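You operate a simulated robot arm through the tools that you are given. There is no shell and no other tool. Be economical: measure what you need, move in short steps, check, and stop when the job is done.

Carry out the task below with a simulated two-armed robot. There is one attempt and no reset: what you move stays moved.

## Task
Take the blue tea towel from the worktop above the washer and hang it over the handle of the top oven door.

Only the result counts: the job must be done as asked and must still hold three seconds after the hand-in. Knocking over, shifting, dropping, spilling or breaking anything else fails it. Flat cloth is picked up by pressing the open fingertips on it (5 to 10 N) and closing them slowly along it; thin cloth reads only 2 to 8 mm in the jaws.

## Robot
Two 7-joint arms with two-finger parallel grippers on one trunk, on a base that drives. Base frame: it is fixed to the floor where the robot stands at the start and does not move with it; the origin is under the middle of the robot, x ahead of it, y to its left, z up. Readings come in mm, degrees, newtons and seconds.
The left shoulder is at the start at [70, 163, 1170], the right one opposite. Payload 3.43 kg a hand.
The tool frame of a hand sits at the grasp point between the pads (the TCP): z along the fingers, y along the line on which they close. The tips reach 34 mm beyond it. Largest opening 128 mm; finger width 24, thickness 12; the body of the gripper, 48 by 130 mm, starts 96 mm behind the TCP.
Orientation is that of the tool frame in the base frame, as a unit quaternion [x, y, z, w]. With the fingers straight down and closing along the base's y, the tool's x points along the base's -x, its y along +y and its z along -z.

## Interface
- The arms move only by the tool play_rows. It takes "left_commands", "right_commands" or both (then of equal length, played together; a hand with none holds still); each is a list of rows, each an object of numbers (a shift or turn left out is 0, a gripper value left out holds the last): "dx", "dy", "dz": the shift along the base's x, y, z in units of 50 mm (1.0 is 50 mm); "wx", "wy", "wz": the turn, a rotation vector about the base's x, y, z in units of 8 degrees (1.0 is 8 degrees). In form: [{"dx": .., "dy": .., "dz": .., "wx": .., "wy": .., "wz": ..}, ...]. A call has 1 to 20 rows; each row shifts and turns the commanded pose from where the row before left it. "left_jaw" and "right_jaw" are, for a hand that has rows, the finger opening in mm, from 0 to 128, set as the call begins (left out, the last holds). A call with a number of a shift or a turn outside -1 to 1 is refused whole. Rows are played at 5 a second. More than 50 mm and 8.6 degrees between two rows, or a gripper value outside its range, and nothing of the call is played. A pose out of reach is approached as far as the arm can. The call stops where the force on the tool passes 40 N (or 10 N more than at its start, if that is more) or the arm is blocked; 0.2 s more then pass. The fingers move at their own pace (about 153 mm/s each) and stop on an object; they squeeze with about 45 N. The grip force told is the motor's: it shows also when the fingers shut on nothing. Time passes only in rows, and 0.2 s behind the last, so rows that do not move let the fingers close. It gives the time, the measured TCP pose, the force on the tool (base axes), the opening and the grip force at its end, in the units of the frame above (readings bear some noise).
- Cameras (640 x 400 px; columns grow to the right, rows downward): "scene" is now at [96.1, 41.4, 1375.6]; the picture's right is [0.73, -0.68, -0.00], its down [-0.50, -0.53, -0.68] and it looks along [0.47, 0.50, -0.73] (base axes); focal length 214 px, centre (320, 200). "left" rides on the left gripper at [76, 11, -160] in its tool frame; the picture's right is [-0.15, 0.99, 0.00], its down [-0.88, -0.13, -0.46] and it looks along [-0.45, -0.07, 0.89] (tool axes); focal length 234 px, centre (320, 200). "right" rides on the right gripper at [76, -11, -160] in its tool frame; the picture's right is [0.15, 0.99, 0.00], its down [-0.88, 0.13, -0.46] and it looks along [-0.45, 0.07, 0.89] (tool axes); focal length 234 px, centre (320, 200). There is no depth. A picture from a camera that has moved, and an enlarged one, comes with that camera's place and axes in the base frame and with its lens. The place of the scene camera against the robot may be out by one fixed shift of up to 25 mm in any direction.
- camera(camera): a new picture of that camera. The clock stands still meanwhile.
- slide_trunk(by): slides the trunk up (or, below 0, down) by that many mm; the arms and the scene camera ride with it, the base frame stays. It gives what a move gives, with no picture.
- drive_base(legs): drives the robot by 1 to 6 legs, each [ahead, left, turn to the left] in mm, mm and degrees, along the robot's own axes; the way and the turn of a leg run together, so that a leg with both is an arc; at most 1500 mm and 180 degrees a leg. The arms and the cameras ride along, it lands a little off, and it stops where it bumps. It gives what a move gives.
- aim_head(pan, tilt): turns the head with the scene camera to pan (to the left, within 86 degrees either way) and tilt (down, from -29 to 69), counted from straight ahead of the robot. It gives what a move gives.
- zoom(camera, box): a new picture of the part [left, top, right, bottom] of that camera's present view, enlarged. The clock stands still meanwhile.
- job_done(): hands the job in; it is judged then, once.

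Go step by step. Nothing tells you exact positions but the pictures and the camera data: compare them with the known pose of the tool, close in by small moves and look again before you grip or let go. The budget is 120 turns and 100 pictures, counting those below and the enlarged ones. Unless the task says otherwise, let go and move clear before handing in, and close with one line.

The tools are called after "Request:" as name(argument=value, ...) on one line, values as JSON. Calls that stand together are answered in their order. play_rows: Moves the arms, as the interface text tells. Its arguments: {"type":"object","properties":{"left_commands":{"type":"array","items":{"type":"object","properties":{"dx":{"type":"number"},"dy":{"type":"number"},"dz":{"type":"number"},"wx":{"type":"number"},"wy":{"type":"number"},"wz":{"type":"number"}}}},"left_jaw":{"type":"number"},"right_commands":{"type":"array","items":{"type":"object","properties":{"dx":{"type":"number"},"dy":{"type":"number"},"dz":{"type":"number"},"wx":{"type":"number"},"wy":{"type":"number"},"wz":{"type":"number"}}}},"right_jaw":{"type":"number"}},"required":[]} The other tools are called the same way: slide_trunk (by) slides the trunk up or down; drive_base (legs) drives the base; aim_head (pan, tilt) turns the head that bears the scene camera; camera (camera) takes a picture; zoom (camera, box) takes an enlarged picture of a part of a camera's view; job_done () hands the job in.

At the start:

```text
time: 0.0
left_position: [440.5, 465.9, 1068.2]
left_ee_rot: [-0.001, 1.0, 0.0, 0.001]
left_contact_force: [0.6, -0.7, -0.3]
left_gripper_width: 128.1
left_grasp_force: 0.0
right_position: [628.7, 30.0, 1147.0]
right_ee_rot: [0.0, 1.0, 0.0, 0.0]
right_contact_force: [0.2, -0.3, 0.0]
right_gripper_width: 128.1
right_grasp_force: 0.0
trunk travel left (down, up): [-650.0, 290.0]
robot x, y, heading: [2.5, -0.8, 0.2]
head pan, tilt: [46.9, 47.0]
```

scene: 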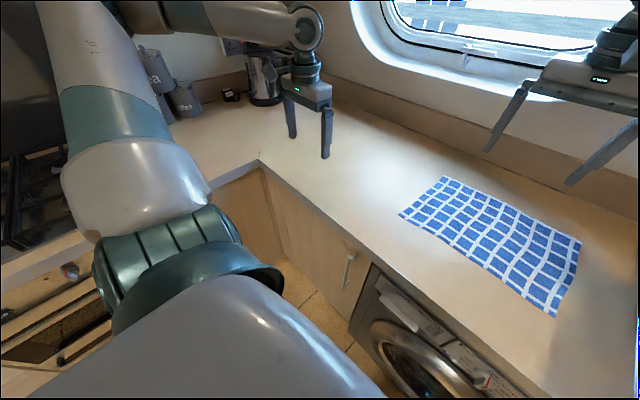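
right: 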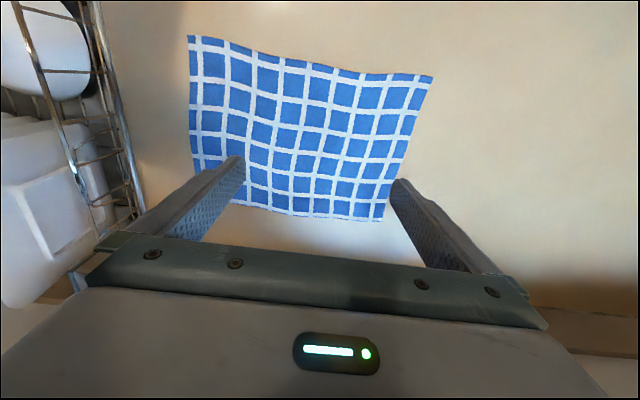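
left: 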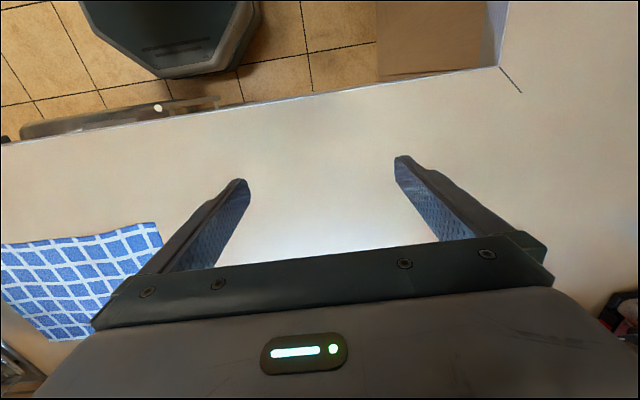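

The towel lies ahead of the robot. Cross-checking the cameras puts the worktop nearer z≈910, with the towel at about x 520–780, y −175…185. Next I look for the oven on the left.

Request:
aim_head(pan=86, tilt=35)

Request:
camera(camera="scene")

```text
time: 1.1
left_position: [442.0, 467.6, 1067.2]
left_ee_rot: [0.0, 1.0, 0.0, -0.001]
left_contact_force: [-0.6, 0.3, -0.1]
left_gripper_width: 127.9
left_grasp_force: 0.1
right_position: [629.3, 30.2, 1147.4]
right_ee_rot: [-0.001, 1.0, 0.001, 0.0]
right_contact_force: [-0.1, 0.1, -0.2]
right_gripper_width: 127.9
right_grasp_force: 0.1
trunk travel left (down, up): [-650.0, 290.0]
robot x, y, heading: [1.9, -1.0, 0.0]
head pan, tilt: [85.9, 35.0]
```

```text
96 pictures are left
camera scene: at [48.0, 71.1, 1393.3], right [1.0, -0.07, 0.0], down [-0.04, -0.57, -0.82], along [0.06, 0.82, -0.57], focal length 214 px, centre (320, 200)
```

scene: 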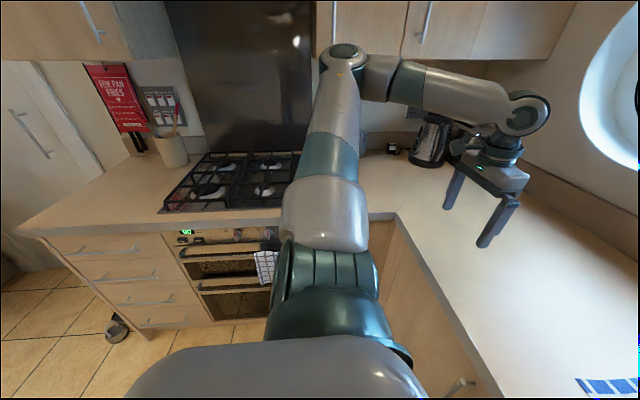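

The oven stands under the hob to the left, and something already hangs on one of its handles. I zoom in on it.

Request:
zoom(camera="scene", box=[160, 200, 320, 340])

```text
2.86 times, centred on (240, 270) of scene
camera zoom: at [48.0, 71.1, 1393.3], right [1.0, -0.07, 0.0], down [-0.04, -0.57, -0.82], along [0.06, 0.82, -0.57], focal length 613 px, centre (549, 0)
```

zoom: 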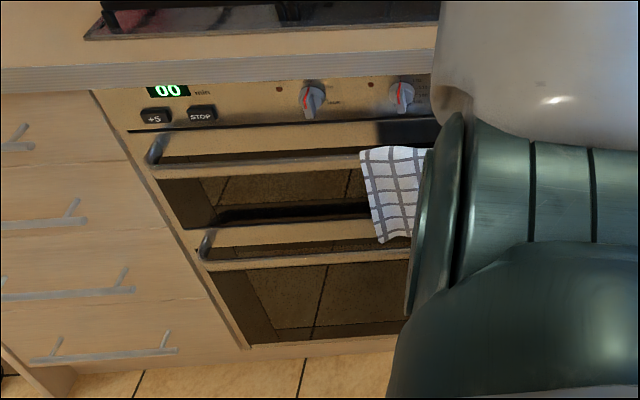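

The blue towel is to hang to the left of the grey checked towel already on the top handle. My plan is to pinch the towel's left short edge with both hands (left hand at the near corner, right hand at the far one), then lower the free end behind the bar. First I bring the right hand over the far-left corner.

Request:
play_rows(right_commands=[{"dx": 0.555, "dy": 0.65, "dz": -0.7}, {"dx": 0.555, "dy": 0.65, "dz": -0.7}, {"dx": 0.555, "dy": 0.65, "dz": -0.7}, {"dx": 0.555, "dy": 0.65, "dz": -0.7}, {}], right_jaw=60)

Request:
camera(camera="right")

Request:
aim_head(pan=10, tilt=45)

Request:
camera(camera="scene")

```text
refused: row 1 steps farther than a row can; nothing moved
```

```text
94 pictures are left
camera right: at [553.2, 19.0, 1307.0], right [-0.15, 0.99, 0.0], down [0.88, 0.13, 0.46], along [0.45, 0.07, -0.89], focal length 234 px, centre (320, 200)
```

right: 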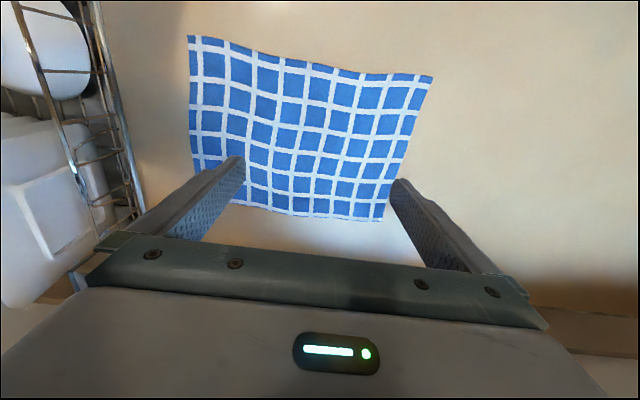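

```text
time: 2.5
left_position: [439.9, 466.1, 1067.7]
left_ee_rot: [-0.001, 1.0, 0.0, 0.0]
left_contact_force: [-0.1, -1.0, -0.1]
left_gripper_width: 128.1
left_grasp_force: 0.1
right_position: [630.2, 29.9, 1145.9]
right_ee_rot: [0.001, 1.0, 0.001, -0.001]
right_contact_force: [-0.1, -0.5, 0.0]
right_gripper_width: 128.1
right_grasp_force: 0.1
trunk travel left (down, up): [-650.0, 290.0]
robot x, y, heading: [1.7, 2.1, -0.1]
head pan, tilt: [10.0, 45.0]
```

```text
93 pictures are left
camera scene: at [121.8, -2.5, 1378.5], right [0.17, -0.98, 0.0], down [-0.7, -0.12, -0.71], along [0.7, 0.12, -0.71], focal length 214 px, centre (320, 200)
```

scene: 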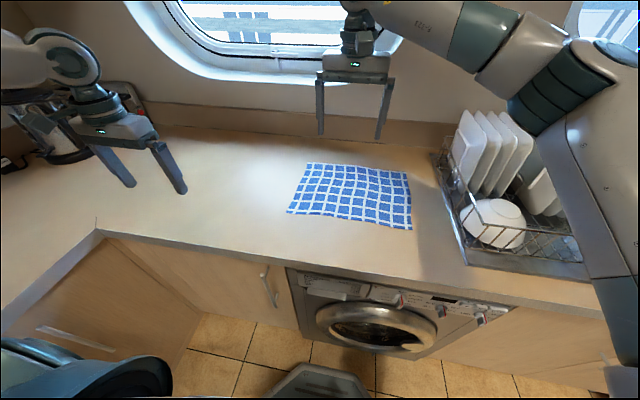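

Each row may move 50 mm in total at most, so I use smaller steps.

Request:
play_rows(right_commands=[{"dx": 0.45, "dy": 0.54, "dz": -0.56}, {"dx": 0.45, "dy": 0.54, "dz": -0.56}, {"dx": 0.45, "dy": 0.54, "dz": -0.56}, {"dx": 0.45, "dy": 0.54, "dz": -0.56}, {"dx": 0.45, "dy": 0.54, "dz": -0.56}, {}], right_jaw=60)

Request:
camera(camera="right")

Request:
camera(camera="scene")

```text
time: 3.9
left_position: [442.1, 464.7, 1068.8]
left_ee_rot: [0.0, 1.0, 0.001, 0.001]
left_contact_force: [0.1, -0.6, -0.6]
left_gripper_width: 127.7
left_grasp_force: 0.1
right_position: [730.7, 146.1, 1002.4]
right_ee_rot: [0.001, 1.0, 0.001, 0.002]
right_contact_force: [0.1, 0.3, -0.4]
right_gripper_width: 60.1
right_grasp_force: 0.1
right hand out of reach, approached as far as the arm can: row 5
trunk travel left (down, up): [-650.0, 290.0]
robot x, y, heading: [1.9, -0.4, 0.0]
head pan, tilt: [10.0, 45.0]
```

```text
92 pictures are left
camera right: at [653.0, 134.5, 1161.9], right [-0.15, 0.99, 0.0], down [0.88, 0.13, 0.46], along [0.45, 0.07, -0.89], focal length 234 px, centre (320, 200)
```

right: 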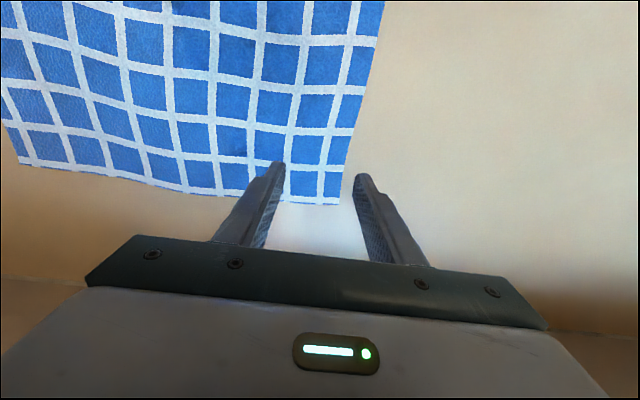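

```text
91 pictures are left
camera scene: at [121.7, -3.7, 1378.5], right [0.17, -0.98, 0.0], down [-0.7, -0.12, -0.71], along [0.7, 0.12, -0.71], focal length 214 px, centre (320, 200)
```

scene: 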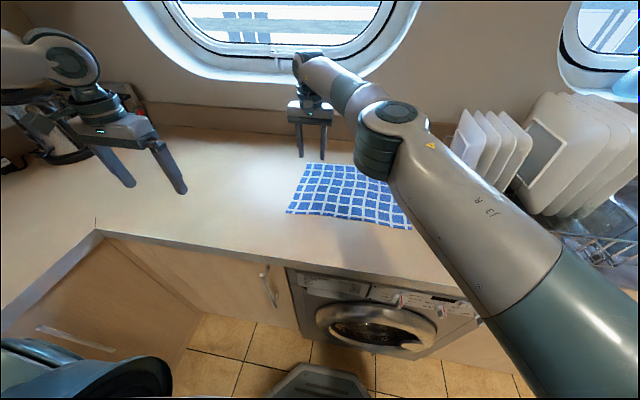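

The right arm stops at the limit of its reach, so I lift slightly and shift the base a little forward and left.

Request:
drive_base(legs=[[35, 60, 0]])

```text
time: 5.0
left_position: [475.7, 528.9, 1068.0]
left_ee_rot: [0.001, 1.0, 0.0, 0.0]
left_contact_force: [0.7, 0.1, 0.0]
left_gripper_width: 128.1
left_grasp_force: 0.1
right_position: [764.5, 208.3, 1002.7]
right_ee_rot: [0.001, 1.0, 0.002, 0.002]
right_contact_force: [-0.1, 0.6, -0.4]
right_gripper_width: 60.2
right_grasp_force: 0.1
trunk travel left (down, up): [-650.0, 290.0]
robot x, y, heading: [36.6, 60.5, -0.2]
head pan, tilt: [10.0, 45.0]
```

Request:
play_rows(right_commands=[{"dx": -0.2, "dy": -0.66, "dz": 0}, {"dx": -0.2, "dy": -0.66, "dz": -0.3}, {"dz": -0.4}, {}], right_jaw=45)

Request:
camera(camera="right")

```text
time: 6.0
left_position: [475.7, 527.0, 1068.7]
left_ee_rot: [0.0, 1.0, 0.001, 0.0]
left_contact_force: [-0.5, -0.9, 0.3]
left_gripper_width: 128.1
left_grasp_force: 0.1
right_position: [746.9, 143.1, 966.8]
right_ee_rot: [0.001, 1.0, 0.002, 0.001]
right_contact_force: [0.3, -0.5, -0.1]
right_gripper_width: 45.1
right_grasp_force: 0.1
trunk travel left (down, up): [-650.0, 290.0]
robot x, y, heading: [31.9, 59.2, -0.1]
head pan, tilt: [10.0, 45.0]
```

```text
90 pictures are left
camera right: at [668.5, 130.9, 1127.2], right [-0.14, 0.99, 0.0], down [0.88, 0.13, 0.46], along [0.45, 0.07, -0.89], focal length 234 px, centre (320, 200)
```

right: 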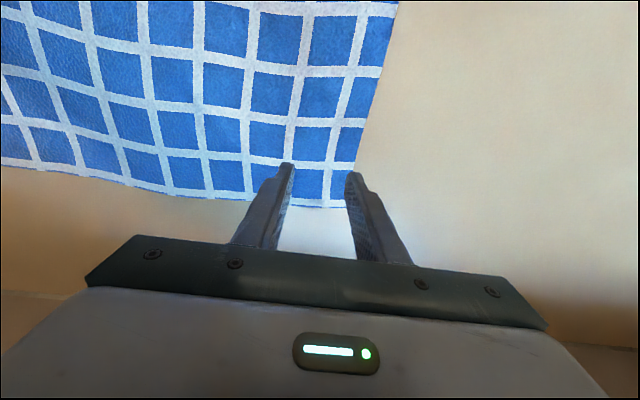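

The fingertips sit over the far corner, both inside the edge. I lower in small steps to feel for contact.

Request:
play_rows(right_commands=[{"dz": -0.2}, {"dz": -0.1}, {}])

```text
time: 6.8
left_position: [476.4, 527.8, 1067.6]
left_ee_rot: [0.0, 1.0, 0.0, 0.0]
left_contact_force: [-0.6, -0.5, -0.2]
left_gripper_width: 128.1
left_grasp_force: 0.1
right_position: [747.9, 144.9, 954.2]
right_ee_rot: [0.001, 1.0, 0.001, 0.001]
right_contact_force: [0.4, 0.1, -0.6]
right_gripper_width: 45.0
right_grasp_force: 0.0
trunk travel left (down, up): [-650.0, 290.0]
robot x, y, heading: [35.2, 64.5, -0.0]
head pan, tilt: [10.0, 45.0]
```

Request:
play_rows(right_commands=[{"dz": -0.12}, {"dz": -0.06}, {}])

```text
time: 7.5
left_position: [475.1, 527.6, 1067.5]
left_ee_rot: [0.001, 1.0, 0.0, 0.002]
left_contact_force: [0.5, 0.1, -0.2]
left_gripper_width: 128.3
left_grasp_force: 0.1
right_position: [745.2, 142.0, 944.8]
right_ee_rot: [0.0, 1.0, 0.002, 0.003]
right_contact_force: [2.2, 0.2, 13.1]
right_gripper_width: 45.0
right_grasp_force: 0.1
trunk travel left (down, up): [-650.0, 290.0]
robot x, y, heading: [35.6, 67.2, -0.2]
head pan, tilt: [10.0, 45.0]
```

Contact at 13 N, slightly too hard. I ease off 1 mm and start closing slowly.

Request:
play_rows(right_commands=[{"dz": 0.02}, {}], right_jaw=38)

Request:
play_rows(right_commands=[{}, {}], right_jaw=30)

```text
time: 8.2
left_position: [475.0, 526.5, 1067.7]
left_ee_rot: [0.0, 1.0, 0.0, 0.001]
left_contact_force: [0.4, -0.2, -0.2]
left_gripper_width: 127.9
left_grasp_force: 0.0
right_position: [744.0, 141.7, 945.0]
right_ee_rot: [0.0, 1.0, 0.001, 0.002]
right_contact_force: [2.0, -0.9, 13.2]
right_gripper_width: 37.1
right_grasp_force: 0.0
trunk travel left (down, up): [-650.0, 290.0]
robot x, y, heading: [31.7, 56.6, 0.1]
head pan, tilt: [10.0, 45.0]
```

```text
time: 8.8
left_position: [475.6, 527.9, 1067.2]
left_ee_rot: [0.001, 1.0, 0.0, 0.001]
left_contact_force: [0.7, 0.3, -0.4]
left_gripper_width: 128.0
left_grasp_force: 0.0
right_position: [743.8, 142.3, 946.7]
right_ee_rot: [0.001, 1.0, 0.002, 0.002]
right_contact_force: [-0.3, -1.5, 13.2]
right_gripper_width: 28.8
right_grasp_force: 0.1
trunk travel left (down, up): [-650.0, 290.0]
robot x, y, heading: [37.9, 60.4, -0.1]
head pan, tilt: [10.0, 45.0]
```

Request:
play_rows(right_commands=[{"dz": 0.06}, {}], right_jaw=24)

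Request:
camera(camera="right")

```text
time: 9.3
left_position: [476.5, 528.1, 1067.5]
left_ee_rot: [0.0, 1.0, 0.0, 0.0]
left_contact_force: [0.8, -0.3, -0.2]
left_gripper_width: 128.1
left_grasp_force: 0.1
right_position: [743.8, 140.1, 946.7]
right_ee_rot: [0.001, 1.0, 0.001, 0.001]
right_contact_force: [-0.4, -0.4, 0.5]
right_gripper_width: 24.0
right_grasp_force: 0.1
trunk travel left (down, up): [-650.0, 290.0]
robot x, y, heading: [38.9, 63.0, 0.0]
head pan, tilt: [10.0, 45.0]
```

```text
89 pictures are left
camera right: at [667.3, 129.9, 1105.8], right [-0.15, 0.99, 0.0], down [0.88, 0.13, 0.46], along [0.45, 0.07, -0.89], focal length 234 px, centre (320, 200)
```

right: 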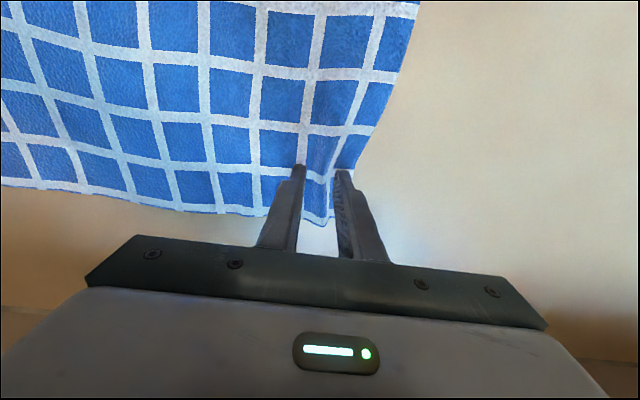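

A fold is rising between the fingers. I press lightly again and keep closing.

Request:
play_rows(right_commands=[{"dz": -0.04}, {}], right_jaw=18)

Request:
play_rows(right_commands=[{}, {}], right_jaw=10)

Request:
play_rows(right_commands=[{}, {}, {}], right_jaw=0)

Request:
camera(camera="right")

```text
time: 9.9
left_position: [475.4, 527.2, 1067.6]
left_ee_rot: [0.0, 1.0, 0.001, 0.0]
left_contact_force: [0.3, 0.3, 0.3]
left_gripper_width: 128.3
left_grasp_force: 0.2
right_position: [745.8, 141.2, 945.4]
right_ee_rot: [0.001, 1.0, 0.001, 0.002]
right_contact_force: [0.1, -1.9, 2.9]
right_gripper_width: 18.1
right_grasp_force: 0.1
trunk travel left (down, up): [-650.0, 290.0]
robot x, y, heading: [34.4, 62.8, 0.1]
head pan, tilt: [10.0, 45.0]
```

```text
time: 10.6
left_position: [475.9, 526.4, 1067.5]
left_ee_rot: [0.001, 1.0, 0.0, 0.0]
left_contact_force: [-0.1, 1.4, 0.5]
left_gripper_width: 128.0
left_grasp_force: 0.0
right_position: [743.2, 141.8, 944.8]
right_ee_rot: [0.001, 1.0, 0.001, 0.002]
right_contact_force: [-1.4, 0.9, 2.1]
right_gripper_width: 10.0
right_grasp_force: 0.0
trunk travel left (down, up): [-650.0, 290.0]
robot x, y, heading: [29.8, 63.3, -0.0]
head pan, tilt: [10.0, 45.0]
```

```text
time: 11.3
left_position: [476.6, 528.0, 1067.6]
left_ee_rot: [-0.001, 1.0, 0.0, 0.0]
left_contact_force: [0.9, -0.1, -0.6]
left_gripper_width: 128.0
left_grasp_force: 0.1
right_position: [744.2, 141.0, 946.4]
right_ee_rot: [0.0, 1.0, 0.0, 0.001]
right_contact_force: [-0.5, 0.1, 1.9]
right_gripper_width: 2.3
right_grasp_force: 37.1
trunk travel left (down, up): [-650.0, 290.0]
robot x, y, heading: [32.9, 61.8, -0.1]
head pan, tilt: [10.0, 45.0]
```

```text
88 pictures are left
camera right: at [667.5, 130.2, 1105.0], right [-0.14, 0.99, 0.0], down [0.88, 0.13, 0.46], along [0.45, 0.07, -0.89], focal length 234 px, centre (320, 200)
```

right: 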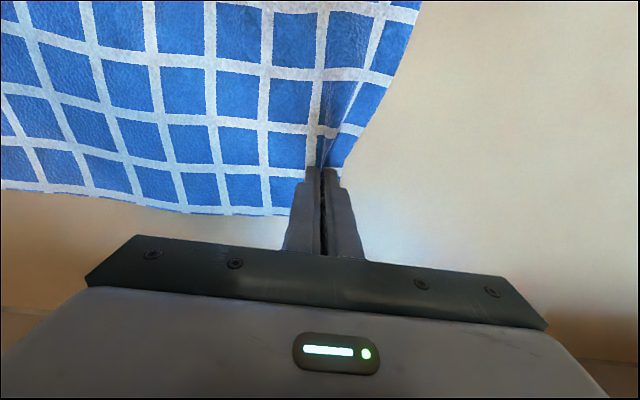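

The right hand holds the towel at 2.3 mm. I check the scene before bringing in the left hand.

Request:
play_rows(left_commands=[{"dy": -0.95}, {"dy": -0.95}, {"dy": -0.95}, {"dy": -0.95, "dx": 0.2}, {"dy": -0.9, "dx": 0.4}, {"dx": 0.6}, {}], left_jaw=45)

Request:
camera(camera="scene")

Request:
camera(camera="left")

```text
time: 12.9
left_position: [535.9, 292.2, 1068.2]
left_ee_rot: [0.0, 1.0, 0.0, 0.0]
left_contact_force: [-0.2, -0.3, -0.6]
left_gripper_width: 45.1
left_grasp_force: 0.1
right_position: [745.2, 141.3, 945.2]
right_ee_rot: [0.001, 1.0, 0.001, 0.002]
right_contact_force: [-0.4, 0.2, 1.5]
right_gripper_width: 2.3
right_grasp_force: 36.8
trunk travel left (down, up): [-650.0, 290.0]
robot x, y, heading: [37.3, 62.5, -0.3]
head pan, tilt: [10.0, 45.0]
```

```text
87 pictures are left
camera scene: at [156.2, 58.2, 1378.5], right [0.17, -0.98, 0.0], down [-0.7, -0.12, -0.71], along [0.7, 0.12, -0.71], focal length 214 px, centre (320, 200)
```

scene: 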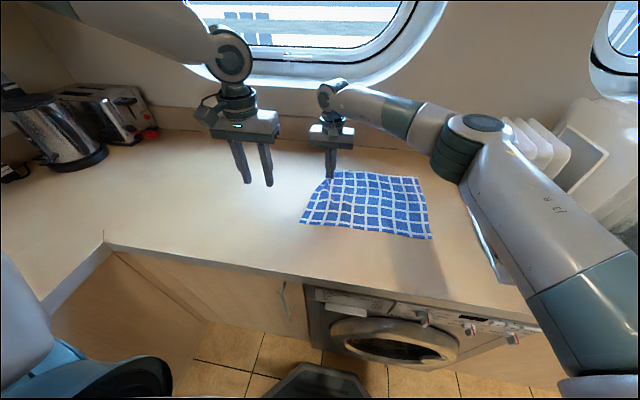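

```text
86 pictures are left
camera left: at [460.0, 303.8, 1228.5], right [0.15, 0.99, 0.0], down [0.88, -0.13, 0.46], along [0.45, -0.07, -0.89], focal length 234 px, centre (320, 200)
```

left: 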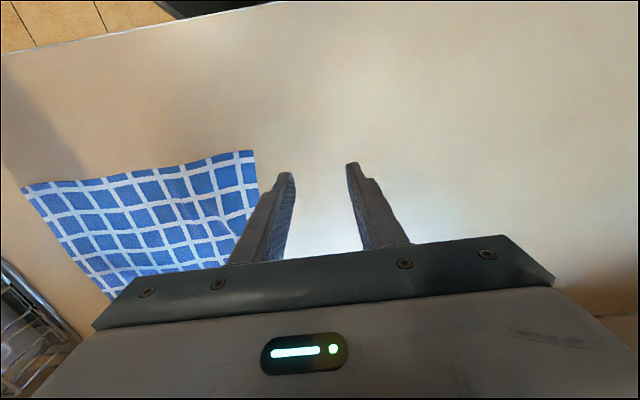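

Both arms are well clear of each other. The near-left corner is at about (528,196), so I move the left hand to about (558,152), just above the cloth.

Request:
play_rows(left_commands=[{"dy": -0.95, "dx": 0.2}, {"dy": -0.95, "dx": 0.2}, {"dy": -0.9}, {"dz": -0.8}, {"dz": -0.8}, {"dz": -0.4}, {}])

Request:
camera(camera="left")

```text
time: 14.6
left_position: [551.1, 201.8, 972.0]
left_ee_rot: [0.0, 1.0, -0.002, 0.001]
left_contact_force: [-0.2, -0.4, 0.4]
left_gripper_width: 45.1
left_grasp_force: 0.1
left hand out of reach, approached as far as the arm can: row 3, 5, 6
right_position: [745.4, 141.9, 946.7]
right_ee_rot: [0.0, 1.0, 0.001, 0.002]
right_contact_force: [-0.4, 0.6, 1.7]
right_gripper_width: 2.3
right_grasp_force: 36.5
trunk travel left (down, up): [-650.0, 290.0]
robot x, y, heading: [34.9, 63.0, -0.1]
head pan, tilt: [10.0, 45.0]
```

```text
85 pictures are left
camera left: at [474.1, 214.2, 1131.7], right [0.15, 0.99, 0.0], down [0.88, -0.13, 0.46], along [0.45, -0.07, -0.89], focal length 234 px, centre (320, 200)
```

left: 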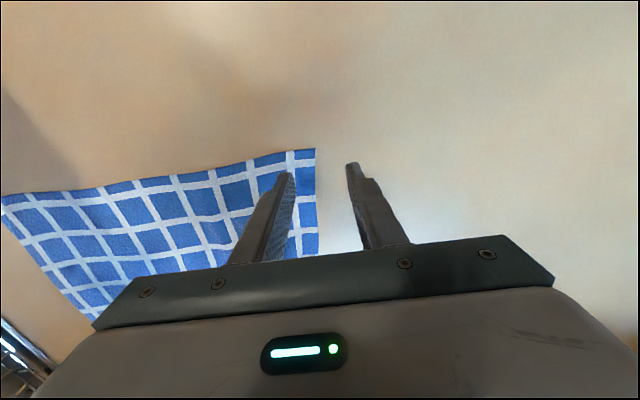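

The left arm stopped at y≈202. I try whether a small yaw turn lets it reach further.

Request:
play_rows(left_commands=[{"wz": -0.9}, {"wz": -0.9}, {"wz": -0.9}, {}])

```text
time: 15.6
left_position: [549.3, 202.3, 972.1]
left_ee_rot: [0.188, 0.982, 0.0, 0.0]
left_contact_force: [-0.1, -0.2, 0.2]
left_gripper_width: 45.3
left_grasp_force: 0.0
right_position: [745.5, 142.3, 945.9]
right_ee_rot: [0.0, 1.0, 0.001, 0.002]
right_contact_force: [0.5, 0.1, 1.4]
right_gripper_width: 2.2
right_grasp_force: 37.0
trunk travel left (down, up): [-650.0, 290.0]
robot x, y, heading: [31.8, 61.3, -0.0]
head pan, tilt: [10.0, 45.0]
```

Request:
play_rows(left_commands=[{"dy": -0.5}, {"dy": -0.5}, {}])

```text
time: 16.4
left_position: [537.2, 195.3, 985.3]
left_ee_rot: [0.188, 0.982, -0.001, 0.0]
left_contact_force: [0.9, -0.4, 0.6]
left_gripper_width: 45.2
left_grasp_force: 0.1
left hand out of reach, approached as far as the arm can: row 1, 2
right_position: [745.0, 141.3, 946.4]
right_ee_rot: [0.002, 1.0, 0.001, 0.002]
right_contact_force: [-1.1, 0.4, 2.5]
right_gripper_width: 2.6
right_grasp_force: 37.5
trunk travel left (down, up): [-650.0, 290.0]
robot x, y, heading: [36.2, 62.6, -0.4]
head pan, tilt: [10.0, 45.0]
```

The left arm can't cross that far toward the middle. I lift the right hand a few mm, drive the base 80 mm to the right, and bring the right hand back, so the near corner ends up in the left arm's range.

Request:
play_rows(left_commands=[{"wz": 0.9, "dz": 0.5}, {"wz": 0.9, "dz": 0.5}, {"wz": 0.9}, {}], right_commands=[{"dz": 0.1}, {"dz": 0.1}, {}, {}])

Request:
drive_base(legs=[[0, -80, 0]])

Request:
play_rows(right_commands=[{"dy": 0.5}, {"dy": 0.5}, {"dy": 0.5}, {}])

Request:
camera(camera="scene")

Request:
camera(camera="left")

```text
time: 17.4
left_position: [538.5, 194.4, 1034.9]
left_ee_rot: [-0.001, 1.0, 0.001, 0.0]
left_contact_force: [-0.1, 0.6, 0.2]
left_gripper_width: 45.3
left_grasp_force: 0.0
right_position: [744.5, 142.3, 956.7]
right_ee_rot: [0.0, 1.0, 0.001, 0.001]
right_contact_force: [0.4, 0.3, 0.1]
right_gripper_width: 2.1
right_grasp_force: 37.3
trunk travel left (down, up): [-650.0, 290.0]
robot x, y, heading: [33.5, 62.0, -0.2]
head pan, tilt: [10.0, 45.0]
```

```text
time: 18.4
left_position: [539.2, 113.2, 1034.7]
left_ee_rot: [0.002, 1.0, -0.001, 0.0]
left_contact_force: [0.6, -0.4, 0.4]
left_gripper_width: 45.1
left_grasp_force: 0.1
right_position: [745.6, 58.9, 954.4]
right_ee_rot: [0.001, 1.0, 0.002, 0.001]
right_contact_force: [0.4, 0.1, -0.3]
right_gripper_width: 2.1
right_grasp_force: 36.8
trunk travel left (down, up): [-650.0, 290.0]
robot x, y, heading: [34.4, -18.3, -0.0]
head pan, tilt: [10.0, 45.0]
```

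```text
time: 19.4
left_position: [538.3, 113.0, 1033.8]
left_ee_rot: [0.002, 1.0, 0.0, 0.0]
left_contact_force: [-1.6, 0.1, 0.2]
left_gripper_width: 45.0
left_grasp_force: 0.1
right_position: [747.9, 132.7, 954.3]
right_ee_rot: [0.002, 1.0, 0.001, 0.002]
right_contact_force: [0.0, -0.2, 0.8]
right_gripper_width: 2.4
right_grasp_force: 37.0
trunk travel left (down, up): [-650.0, 290.0]
robot x, y, heading: [34.9, -18.7, -0.0]
head pan, tilt: [10.0, 45.0]
```

```text
84 pictures are left
camera scene: at [157.0, -22.2, 1378.4], right [0.17, -0.99, 0.0], down [-0.7, -0.12, -0.71], along [0.7, 0.12, -0.71], focal length 214 px, centre (320, 200)
```

scene: 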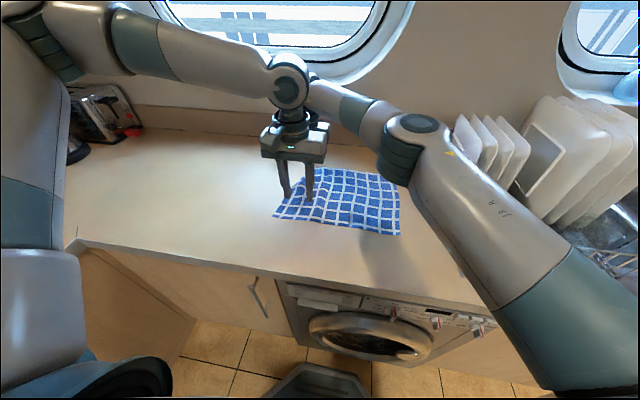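

```text
83 pictures are left
camera left: at [461.9, 125.1, 1193.1], right [0.15, 0.99, 0.0], down [0.88, -0.13, 0.46], along [0.45, -0.07, -0.89], focal length 234 px, centre (320, 200)
```

left: 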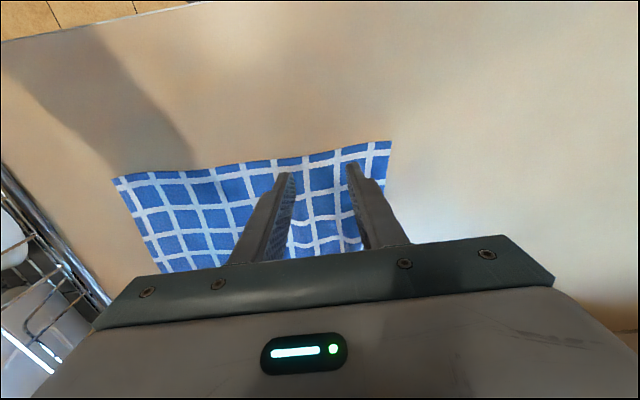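

The near corner is now at about (539,198), so I aim the left hand at (566,155).

Request:
play_rows(left_commands=[{"dy": 0.42, "dx": 0.27}, {"dy": 0.42, "dx": 0.28}, {"dz": -0.7}, {"dz": -0.7}, {}])

Request:
camera(camera="left")

```text
time: 20.6
left_position: [565.9, 157.6, 964.6]
left_ee_rot: [0.002, 1.0, 0.0, 0.001]
left_contact_force: [-0.2, -0.1, 0.1]
left_gripper_width: 45.0
left_grasp_force: 0.1
right_position: [747.9, 133.6, 953.8]
right_ee_rot: [0.002, 1.0, 0.002, 0.002]
right_contact_force: [-0.5, -0.5, 0.4]
right_gripper_width: 2.2
right_grasp_force: 37.1
trunk travel left (down, up): [-650.0, 290.0]
robot x, y, heading: [36.4, -18.8, -0.3]
head pan, tilt: [10.0, 45.0]
```

```text
82 pictures are left
camera left: at [488.2, 169.3, 1123.9], right [0.15, 0.99, 0.0], down [0.88, -0.13, 0.46], along [0.45, -0.07, -0.89], focal length 234 px, centre (320, 200)
```

left: 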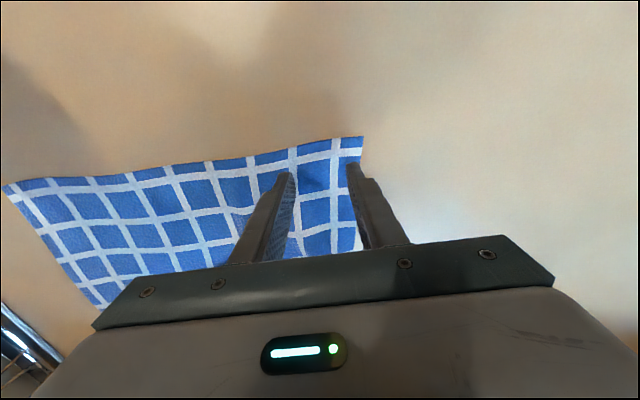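

Request:
play_rows(left_commands=[{"dy": -0.08, "dz": -0.2}, {"dz": -0.12}, {"dz": -0.06}, {}])

```text
time: 21.6
left_position: [564.4, 152.6, 946.1]
left_ee_rot: [0.001, 1.0, 0.0, 0.001]
left_contact_force: [1.9, 2.7, 12.2]
left_gripper_width: 45.3
left_grasp_force: 0.3
right_position: [748.2, 133.9, 955.4]
right_ee_rot: [0.001, 1.0, 0.002, 0.002]
right_contact_force: [0.3, -1.3, 0.4]
right_gripper_width: 2.4
right_grasp_force: 36.8
trunk travel left (down, up): [-650.0, 290.0]
robot x, y, heading: [34.2, -16.4, -0.4]
head pan, tilt: [10.0, 45.0]
```

Contact again; I close slowly with light pressure, as with the right hand.

Request:
play_rows(left_commands=[{"dz": 0.02}, {}], left_jaw=38)

Request:
play_rows(left_commands=[{}, {}], left_jaw=30)

Request:
play_rows(left_commands=[{"dz": 0.03}, {}], left_jaw=23)

Request:
camera(camera="left")

```text
time: 22.2
left_position: [564.6, 153.6, 946.2]
left_ee_rot: [0.002, 1.0, 0.001, 0.0]
left_contact_force: [-1.7, -1.1, 5.8]
left_gripper_width: 37.7
left_grasp_force: 0.1
right_position: [747.4, 132.9, 954.4]
right_ee_rot: [0.002, 1.0, 0.002, 0.002]
right_contact_force: [0.0, -0.5, -0.2]
right_gripper_width: 2.4
right_grasp_force: 37.0
trunk travel left (down, up): [-650.0, 290.0]
robot x, y, heading: [35.9, -20.4, -0.1]
head pan, tilt: [10.0, 45.0]
```

```text
time: 22.8
left_position: [565.3, 152.4, 945.5]
left_ee_rot: [0.001, 1.0, 0.0, 0.0]
left_contact_force: [-0.4, -0.4, 3.2]
left_gripper_width: 29.7
left_grasp_force: 0.2
right_position: [746.5, 133.7, 954.5]
right_ee_rot: [0.002, 1.0, 0.001, 0.002]
right_contact_force: [0.7, 0.1, 0.0]
right_gripper_width: 2.3
right_grasp_force: 36.6
trunk travel left (down, up): [-650.0, 290.0]
robot x, y, heading: [35.6, -15.9, -0.2]
head pan, tilt: [10.0, 45.0]
```

```text
time: 23.4
left_position: [565.1, 152.9, 947.0]
left_ee_rot: [0.002, 1.0, 0.001, 0.001]
left_contact_force: [0.1, 0.1, -0.7]
left_gripper_width: 23.2
left_grasp_force: 0.0
right_position: [747.2, 133.5, 955.0]
right_ee_rot: [0.002, 1.0, 0.002, 0.001]
right_contact_force: [0.8, -0.1, 1.1]
right_gripper_width: 2.3
right_grasp_force: 36.9
trunk travel left (down, up): [-650.0, 290.0]
robot x, y, heading: [35.1, -20.0, -0.2]
head pan, tilt: [10.0, 45.0]
```

```text
81 pictures are left
camera left: at [488.5, 164.5, 1106.1], right [0.15, 0.99, 0.0], down [0.88, -0.13, 0.46], along [0.45, -0.07, -0.89], focal length 234 px, centre (320, 200)
```

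left: 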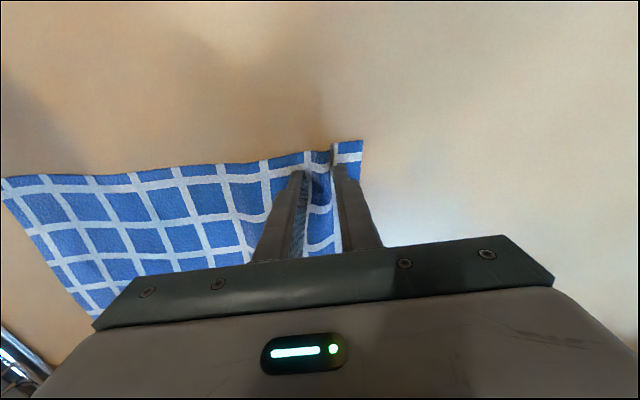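

Request:
play_rows(left_commands=[{"dz": -0.05}, {}], left_jaw=16)

Request:
play_rows(left_commands=[{}, {}], left_jaw=9)

Request:
play_rows(left_commands=[{}, {}, {}], left_jaw=0)

Request:
camera(camera="left")

```text
time: 24.0
left_position: [565.5, 153.1, 946.0]
left_ee_rot: [0.001, 1.0, 0.0, 0.001]
left_contact_force: [-0.8, 2.1, 9.0]
left_gripper_width: 16.1
left_grasp_force: 0.0
right_position: [748.1, 132.9, 954.2]
right_ee_rot: [0.002, 1.0, 0.001, 0.002]
right_contact_force: [0.5, -0.2, 0.0]
right_gripper_width: 2.4
right_grasp_force: 36.6
trunk travel left (down, up): [-650.0, 290.0]
robot x, y, heading: [32.2, -19.8, -0.1]
head pan, tilt: [10.0, 45.0]
```

```text
time: 24.6
left_position: [565.9, 151.9, 944.8]
left_ee_rot: [0.003, 1.0, 0.0, 0.001]
left_contact_force: [1.2, 0.0, 14.2]
left_gripper_width: 8.0
left_grasp_force: 0.1
right_position: [746.6, 133.0, 954.7]
right_ee_rot: [0.002, 1.0, 0.002, 0.002]
right_contact_force: [0.3, -0.3, 0.0]
right_gripper_width: 2.2
right_grasp_force: 36.9
trunk travel left (down, up): [-650.0, 290.0]
robot x, y, heading: [37.6, -19.9, -0.2]
head pan, tilt: [10.0, 45.0]
```

```text
time: 25.4
left_position: [563.8, 150.3, 945.2]
left_ee_rot: [0.002, 1.0, 0.0, 0.001]
left_contact_force: [2.2, 1.0, 17.7]
left_gripper_width: 2.3
left_grasp_force: 37.0
right_position: [746.3, 132.9, 954.5]
right_ee_rot: [0.002, 1.0, 0.001, 0.001]
right_contact_force: [-0.4, 0.7, -0.8]
right_gripper_width: 2.5
right_grasp_force: 37.0
trunk travel left (down, up): [-650.0, 290.0]
robot x, y, heading: [31.5, -17.8, 0.0]
head pan, tilt: [10.0, 45.0]
```

```text
80 pictures are left
camera left: at [488.0, 164.0, 1104.6], right [0.15, 0.99, 0.0], down [0.88, -0.13, 0.46], along [0.45, -0.07, -0.89], focal length 234 px, centre (320, 200)
```

left: 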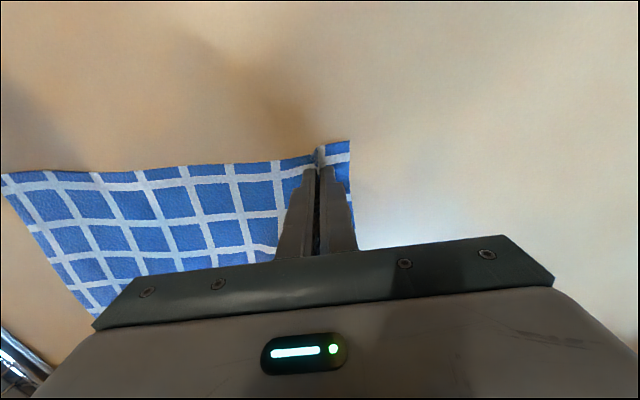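

Both hands hold the towel. I lift both together and check.

Request:
play_rows(left_commands=[{"dz": 0.6}, {"dz": 0.8}, {"dz": 0.8}, {}], right_commands=[{"dz": 0.4}, {"dz": 0.8}, {"dz": 0.8}, {}])

Request:
slide_trunk(by=240)

Request:
camera(camera="scene")

```text
time: 26.4
left_position: [567.2, 152.3, 1055.2]
left_ee_rot: [0.002, 1.0, 0.001, 0.0]
left_contact_force: [-0.4, -0.4, -0.3]
left_gripper_width: 2.0
left_grasp_force: 37.1
right_position: [748.4, 132.8, 1054.8]
right_ee_rot: [0.002, 1.0, 0.002, 0.0]
right_contact_force: [0.6, 0.3, -0.3]
right_gripper_width: 2.2
right_grasp_force: 36.3
trunk travel left (down, up): [-650.0, 290.0]
robot x, y, heading: [34.5, -19.9, -0.2]
head pan, tilt: [10.0, 45.0]
```

```text
time: 28.9
left_position: [566.5, 151.1, 1294.7]
left_ee_rot: [0.002, 1.0, 0.0, 0.0]
left_contact_force: [0.4, 0.1, -0.2]
left_gripper_width: 2.5
left_grasp_force: 36.4
right_position: [746.7, 133.6, 1296.1]
right_ee_rot: [0.002, 1.0, 0.001, 0.001]
right_contact_force: [0.4, -0.2, 0.1]
right_gripper_width: 2.3
right_grasp_force: 37.1
trunk travel left (down, up): [-890.0, 50.0]
robot x, y, heading: [32.4, -23.9, -0.4]
head pan, tilt: [10.0, 45.0]
```

```text
79 pictures are left
camera scene: at [156.9, -21.6, 1618.4], right [0.17, -0.99, 0.0], down [-0.7, -0.12, -0.71], along [0.7, 0.12, -0.71], focal length 214 px, centre (320, 200)
```

scene: 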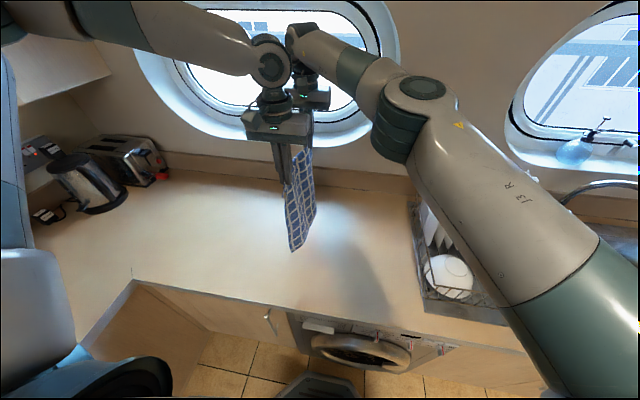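

The towel hangs flat between the hands and clears the worktop. I drive back 300 mm to get room.

Request:
drive_base(legs=[[-310, 0, 0]])

Request:
aim_head(pan=80, tilt=45)

Request:
camera(camera="scene")

```text
time: 31.0
left_position: [259.9, 154.7, 1295.1]
left_ee_rot: [-0.002, 1.0, 0.0, -0.001]
left_contact_force: [-0.6, 0.0, 0.4]
left_gripper_width: 1.9
left_grasp_force: 36.4
right_position: [440.0, 137.2, 1293.9]
right_ee_rot: [-0.001, 1.0, 0.001, 0.001]
right_contact_force: [0.5, -0.1, 0.4]
right_gripper_width: 2.5
right_grasp_force: 37.6
trunk travel left (down, up): [-890.0, 50.0]
robot x, y, heading: [-268.5, -19.3, 0.2]
head pan, tilt: [10.0, 45.0]
```

```text
time: 32.4
left_position: [256.5, 155.3, 1295.0]
left_ee_rot: [-0.001, 1.0, 0.0, 0.0]
left_contact_force: [0.2, -0.3, 0.2]
left_gripper_width: 2.4
left_grasp_force: 37.2
right_position: [436.7, 136.8, 1294.5]
right_ee_rot: [-0.001, 1.0, 0.001, 0.002]
right_contact_force: [1.1, 0.3, 0.2]
right_gripper_width: 2.4
right_grasp_force: 36.6
trunk travel left (down, up): [-890.0, 50.0]
robot x, y, heading: [-273.3, -19.1, 0.2]
head pan, tilt: [80.0, 45.0]
```

```text
78 pictures are left
camera scene: at [-217.6, 45.2, 1618.5], right [0.98, -0.17, 0.0], down [-0.12, -0.7, -0.71], along [0.12, 0.7, -0.71], focal length 214 px, centre (320, 200)
```

scene: 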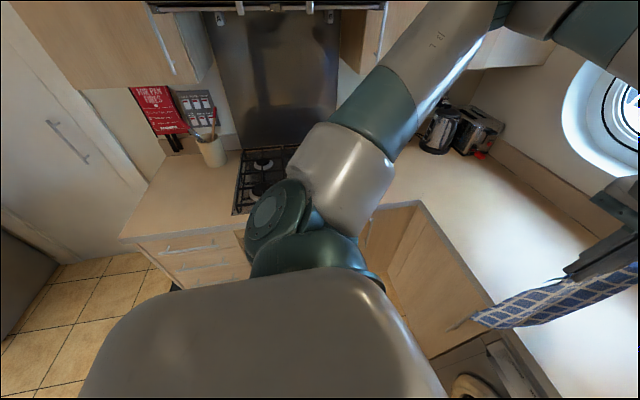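

Now I rotate both hands about their midpoint, 90° clockwise in the robot frame. I do half first.

Request:
play_rows(left_commands=[{"dx": 0.046, "dy": -0.039, "wz": -0.9375}, {"dx": 0.075, "dy": -0.045, "wz": -0.9375}, {"dx": 0.106, "dy": -0.052, "wz": -0.9375}, {"dx": 0.134, "dy": -0.064, "wz": -0.9375}, {"dx": 0.161, "dy": -0.079, "wz": -0.9375}, {"dx": 0.185, "dy": -0.099, "wz": -0.9375}], right_commands=[{"dx": 0.014, "dy": -0.511, "wz": -0.9375}, {"dx": -0.015, "dy": -0.505, "wz": -0.9375}, {"dx": -0.046, "dy": -0.498, "wz": -0.9375}, {"dx": -0.074, "dy": -0.486, "wz": -0.9375}, {"dx": -0.101, "dy": -0.471, "wz": -0.9375}, {"dx": -0.125, "dy": -0.451, "wz": -0.9375}])

```text
time: 33.8
left_position: [293.0, 134.7, 1296.3]
left_ee_rot: [0.382, 0.924, 0.0, 0.0]
left_contact_force: [1.2, -1.3, -0.2]
left_gripper_width: 2.2
left_grasp_force: 36.6
right_position: [419.7, -11.0, 1293.8]
right_ee_rot: [0.383, 0.924, 0.002, 0.002]
right_contact_force: [-1.3, 0.6, 0.0]
right_gripper_width: 2.2
right_grasp_force: 37.2
trunk travel left (down, up): [-890.0, 50.0]
robot x, y, heading: [-275.9, -16.6, -0.0]
head pan, tilt: [80.0, 45.0]
```

Request:
play_rows(left_commands=[{"dx": 0.206, "dy": -0.12, "wz": -0.9375}, {"dx": 0.226, "dy": -0.144, "wz": -0.9375}, {"dx": 0.241, "dy": -0.171, "wz": -0.9375}, {"dx": 0.253, "dy": -0.199, "wz": -0.9375}, {"dx": 0.26, "dy": -0.23, "wz": -0.9375}, {"dx": 0.266, "dy": -0.259, "wz": -0.9375}], right_commands=[{"dx": -0.146, "dy": -0.43, "wz": -0.9375}, {"dx": -0.166, "dy": -0.406, "wz": -0.9375}, {"dx": -0.181, "dy": -0.379, "wz": -0.9375}, {"dx": -0.193, "dy": -0.351, "wz": -0.9375}, {"dx": -0.2, "dy": -0.32, "wz": -0.9375}, {"dx": -0.206, "dy": -0.291, "wz": -0.9375}])

Request:
aim_head(pan=0, tilt=45)

Request:
camera(camera="scene")

```text
time: 34.6
left_position: [313.5, 131.8, 1298.7]
left_ee_rot: [0.55, 0.835, -0.004, 0.01]
left_contact_force: [8.0, -16.7, 0.1]
left_gripper_width: 2.3
left_grasp_force: 36.5
left hand out of reach, approached as far as the arm can: row 2, 3, 4
right_position: [392.8, -59.9, 1296.4]
right_ee_rot: [0.542, 0.84, 0.005, -0.004]
right_contact_force: [-6.8, 18.0, 0.2]
right_gripper_width: 2.1
right_grasp_force: 36.5
trunk travel left (down, up): [-890.0, 50.0]
robot x, y, heading: [-274.6, -17.2, -0.1]
head pan, tilt: [80.0, 45.0]
stopped in row 4 (left hand): the force on the tool passed its limit (the readings are from after the stop); the commanded pose is now the measured one
```

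```text
time: 36.1
left_position: [314.2, 132.7, 1298.6]
left_ee_rot: [0.549, 0.836, -0.005, 0.008]
left_contact_force: [11.9, -29.6, -0.1]
left_gripper_width: 2.2
left_grasp_force: 36.9
right_position: [394.0, -61.3, 1295.6]
right_ee_rot: [0.543, 0.84, 0.004, -0.002]
right_contact_force: [-12.1, 30.0, 0.9]
right_gripper_width: 1.9
right_grasp_force: 36.5
trunk travel left (down, up): [-890.0, 50.0]
robot x, y, heading: [-276.5, -19.0, -0.0]
head pan, tilt: [0.0, 45.0]
```

```text
77 pictures are left
camera scene: at [-149.8, -34.9, 1618.4], right [0.0, -1.0, 0.0], down [-0.71, 0.0, -0.71], along [0.71, 0.0, -0.71], focal length 214 px, centre (320, 200)
```

scene: 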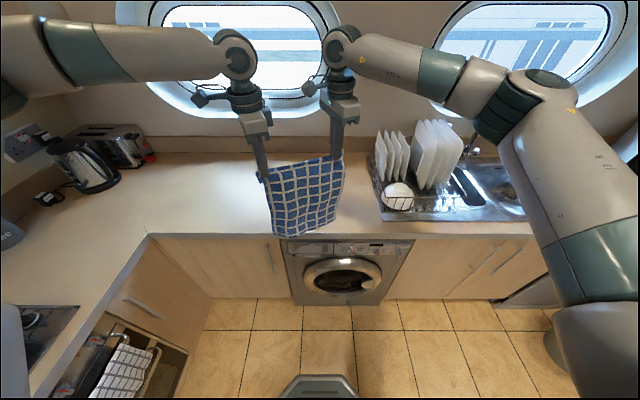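

The left arm hit its limit at 67° and the towel is taut. I slacken it by moving the right hand 25 mm inward, keep this hand geometry, and use base and trunk for the remaining motions. I also use the clearer oven view.

Request:
play_rows(right_commands=[{"dx": -0.12, "dy": 0.28}, {"dx": -0.12, "dy": 0.28}, {}])

Request:
zoom(camera="scene", box=[0, 220, 240, 400])

Request:
aim_head(pan=60, tilt=55)

Request:
camera(camera="scene")

```text
time: 37.0
left_position: [312.9, 133.1, 1297.0]
left_ee_rot: [0.548, 0.836, -0.003, 0.006]
left_contact_force: [0.4, 0.1, -0.5]
left_gripper_width: 1.9
left_grasp_force: 37.3
right_position: [381.6, -34.4, 1295.3]
right_ee_rot: [0.544, 0.839, 0.003, -0.001]
right_contact_force: [0.3, 0.6, -0.3]
right_gripper_width: 2.0
right_grasp_force: 37.2
trunk travel left (down, up): [-890.0, 50.0]
robot x, y, heading: [-273.3, -19.9, 0.1]
head pan, tilt: [0.0, 45.0]
```

```text
2.22 times, centred on (120, 310) of scene
camera zoom: at [-150.0, -35.6, 1618.5], right [0.0, -1.0, 0.0], down [-0.71, 0.0, -0.71], along [0.71, 0.0, -0.71], focal length 477 px, centre (764, -44)
```

zoom: 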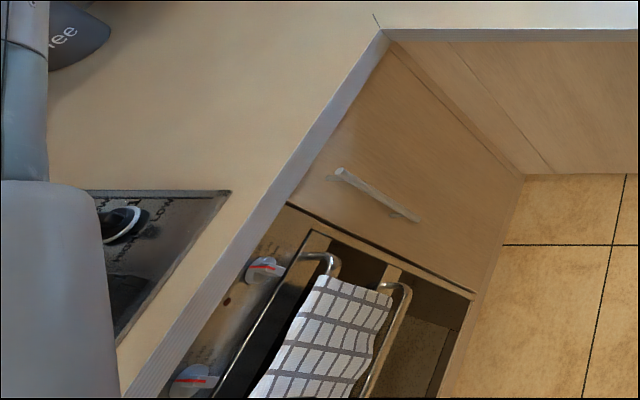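

```text
time: 38.2
left_position: [314.4, 134.2, 1298.2]
left_ee_rot: [0.549, 0.836, -0.003, 0.006]
left_contact_force: [0.3, 0.2, -0.6]
left_gripper_width: 2.0
left_grasp_force: 36.8
right_position: [381.9, -33.2, 1294.0]
right_ee_rot: [0.544, 0.839, 0.003, -0.001]
right_contact_force: [0.0, -0.3, -0.4]
right_gripper_width: 2.0
right_grasp_force: 36.8
trunk travel left (down, up): [-890.0, 50.0]
robot x, y, heading: [-274.2, -18.1, 0.0]
head pan, tilt: [60.0, 55.0]
```

```text
75 pictures are left
camera scene: at [-195.2, 27.2, 1605.1], right [0.87, -0.5, 0.0], down [-0.41, -0.71, -0.57], along [0.29, 0.5, -0.82], focal length 214 px, centre (320, 200)
```

scene: 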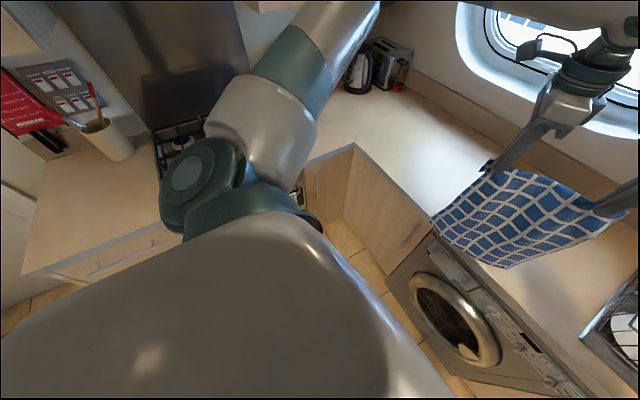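

I back up a little further, then turn the base 67.6° left so the towel plane lies parallel to the oven handle.

Request:
drive_base(legs=[[-190, -60, 0], [0, 0, 67.6]])

Request:
aim_head(pan=15, tilt=50)

Request:
camera(camera="scene")

```text
time: 42.8
left_position: [-389.1, 521.0, 1296.9]
left_ee_rot: [-0.017, 1.0, 0.001, 0.007]
left_contact_force: [-0.5, 0.1, -0.1]
left_gripper_width: 2.2
left_grasp_force: 37.0
right_position: [-209.9, 524.7, 1295.2]
right_ee_rot: [-0.023, 1.0, 0.002, -0.004]
right_contact_force: [-0.1, -0.3, -0.5]
right_gripper_width: 2.3
right_grasp_force: 36.9
trunk travel left (down, up): [-890.0, 50.0]
robot x, y, heading: [-461.8, -78.3, 68.6]
head pan, tilt: [60.0, 55.0]
```

```text
time: 44.0
left_position: [-389.6, 522.1, 1298.1]
left_ee_rot: [-0.017, 1.0, 0.0, 0.007]
left_contact_force: [-0.1, -0.5, -0.1]
left_gripper_width: 2.1
left_grasp_force: 36.8
right_position: [-209.5, 524.3, 1295.0]
right_ee_rot: [-0.023, 1.0, 0.001, -0.002]
right_contact_force: [0.2, 0.8, 0.6]
right_gripper_width: 2.1
right_grasp_force: 37.0
trunk travel left (down, up): [-890.0, 50.0]
robot x, y, heading: [-464.0, -79.3, 68.4]
head pan, tilt: [15.0, 50.0]
```

```text
74 pictures are left
camera scene: at [-444.8, 27.4, 1611.5], right [0.99, -0.11, 0.0], down [-0.08, -0.76, -0.64], along [0.07, 0.64, -0.77], focal length 214 px, centre (320, 200)
```

scene: 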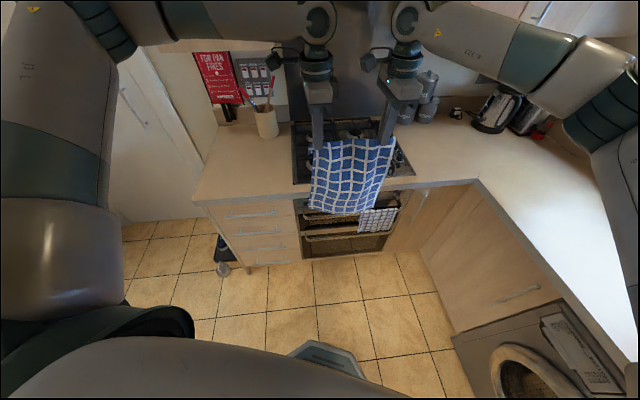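

The towel hangs parallel to the oven front. I zoom in on the handle.

Request:
zoom(camera="scene", box=[280, 130, 440, 270])

Request:
camera(camera="left")

Request:
camera(camera="right")

```text
2.86 times, centred on (360, 200) of scene
camera zoom: at [-444.8, 27.4, 1611.5], right [0.99, -0.11, 0.0], down [-0.08, -0.76, -0.64], along [0.07, 0.64, -0.77], focal length 613 px, centre (206, 200)
```

zoom: 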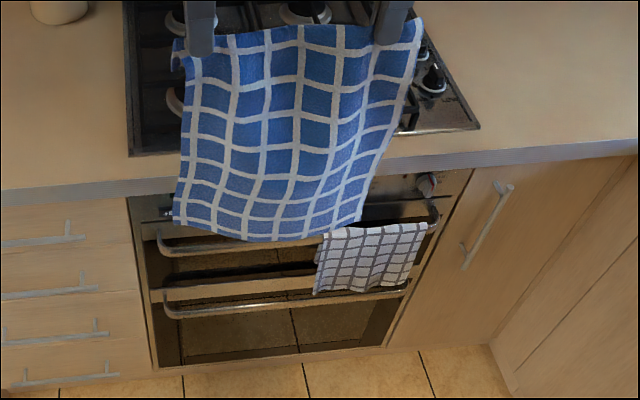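

```text
72 pictures are left
camera left: at [-469.0, 530.8, 1456.2], right [0.11, 0.99, 0.0], down [0.88, -0.1, 0.47], along [0.47, -0.05, -0.88], focal length 234 px, centre (320, 200)
```

left: 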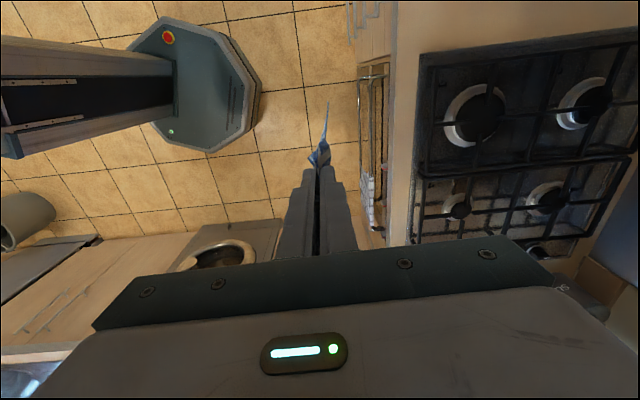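

```text
71 pictures are left
camera right: at [-285.9, 509.4, 1454.8], right [-0.19, 0.98, 0.0], down [0.88, 0.17, 0.45], along [0.44, 0.09, -0.89], focal length 234 px, centre (320, 200)
```

right: 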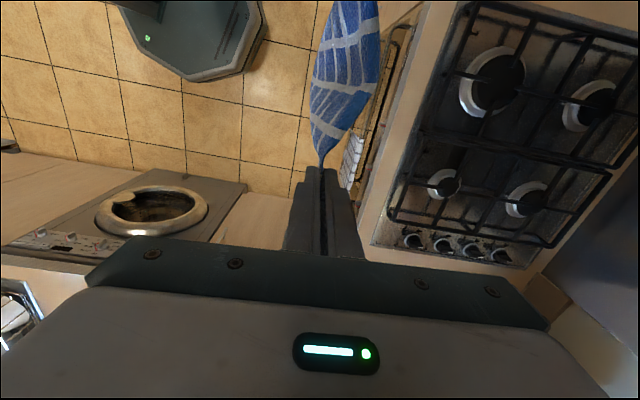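

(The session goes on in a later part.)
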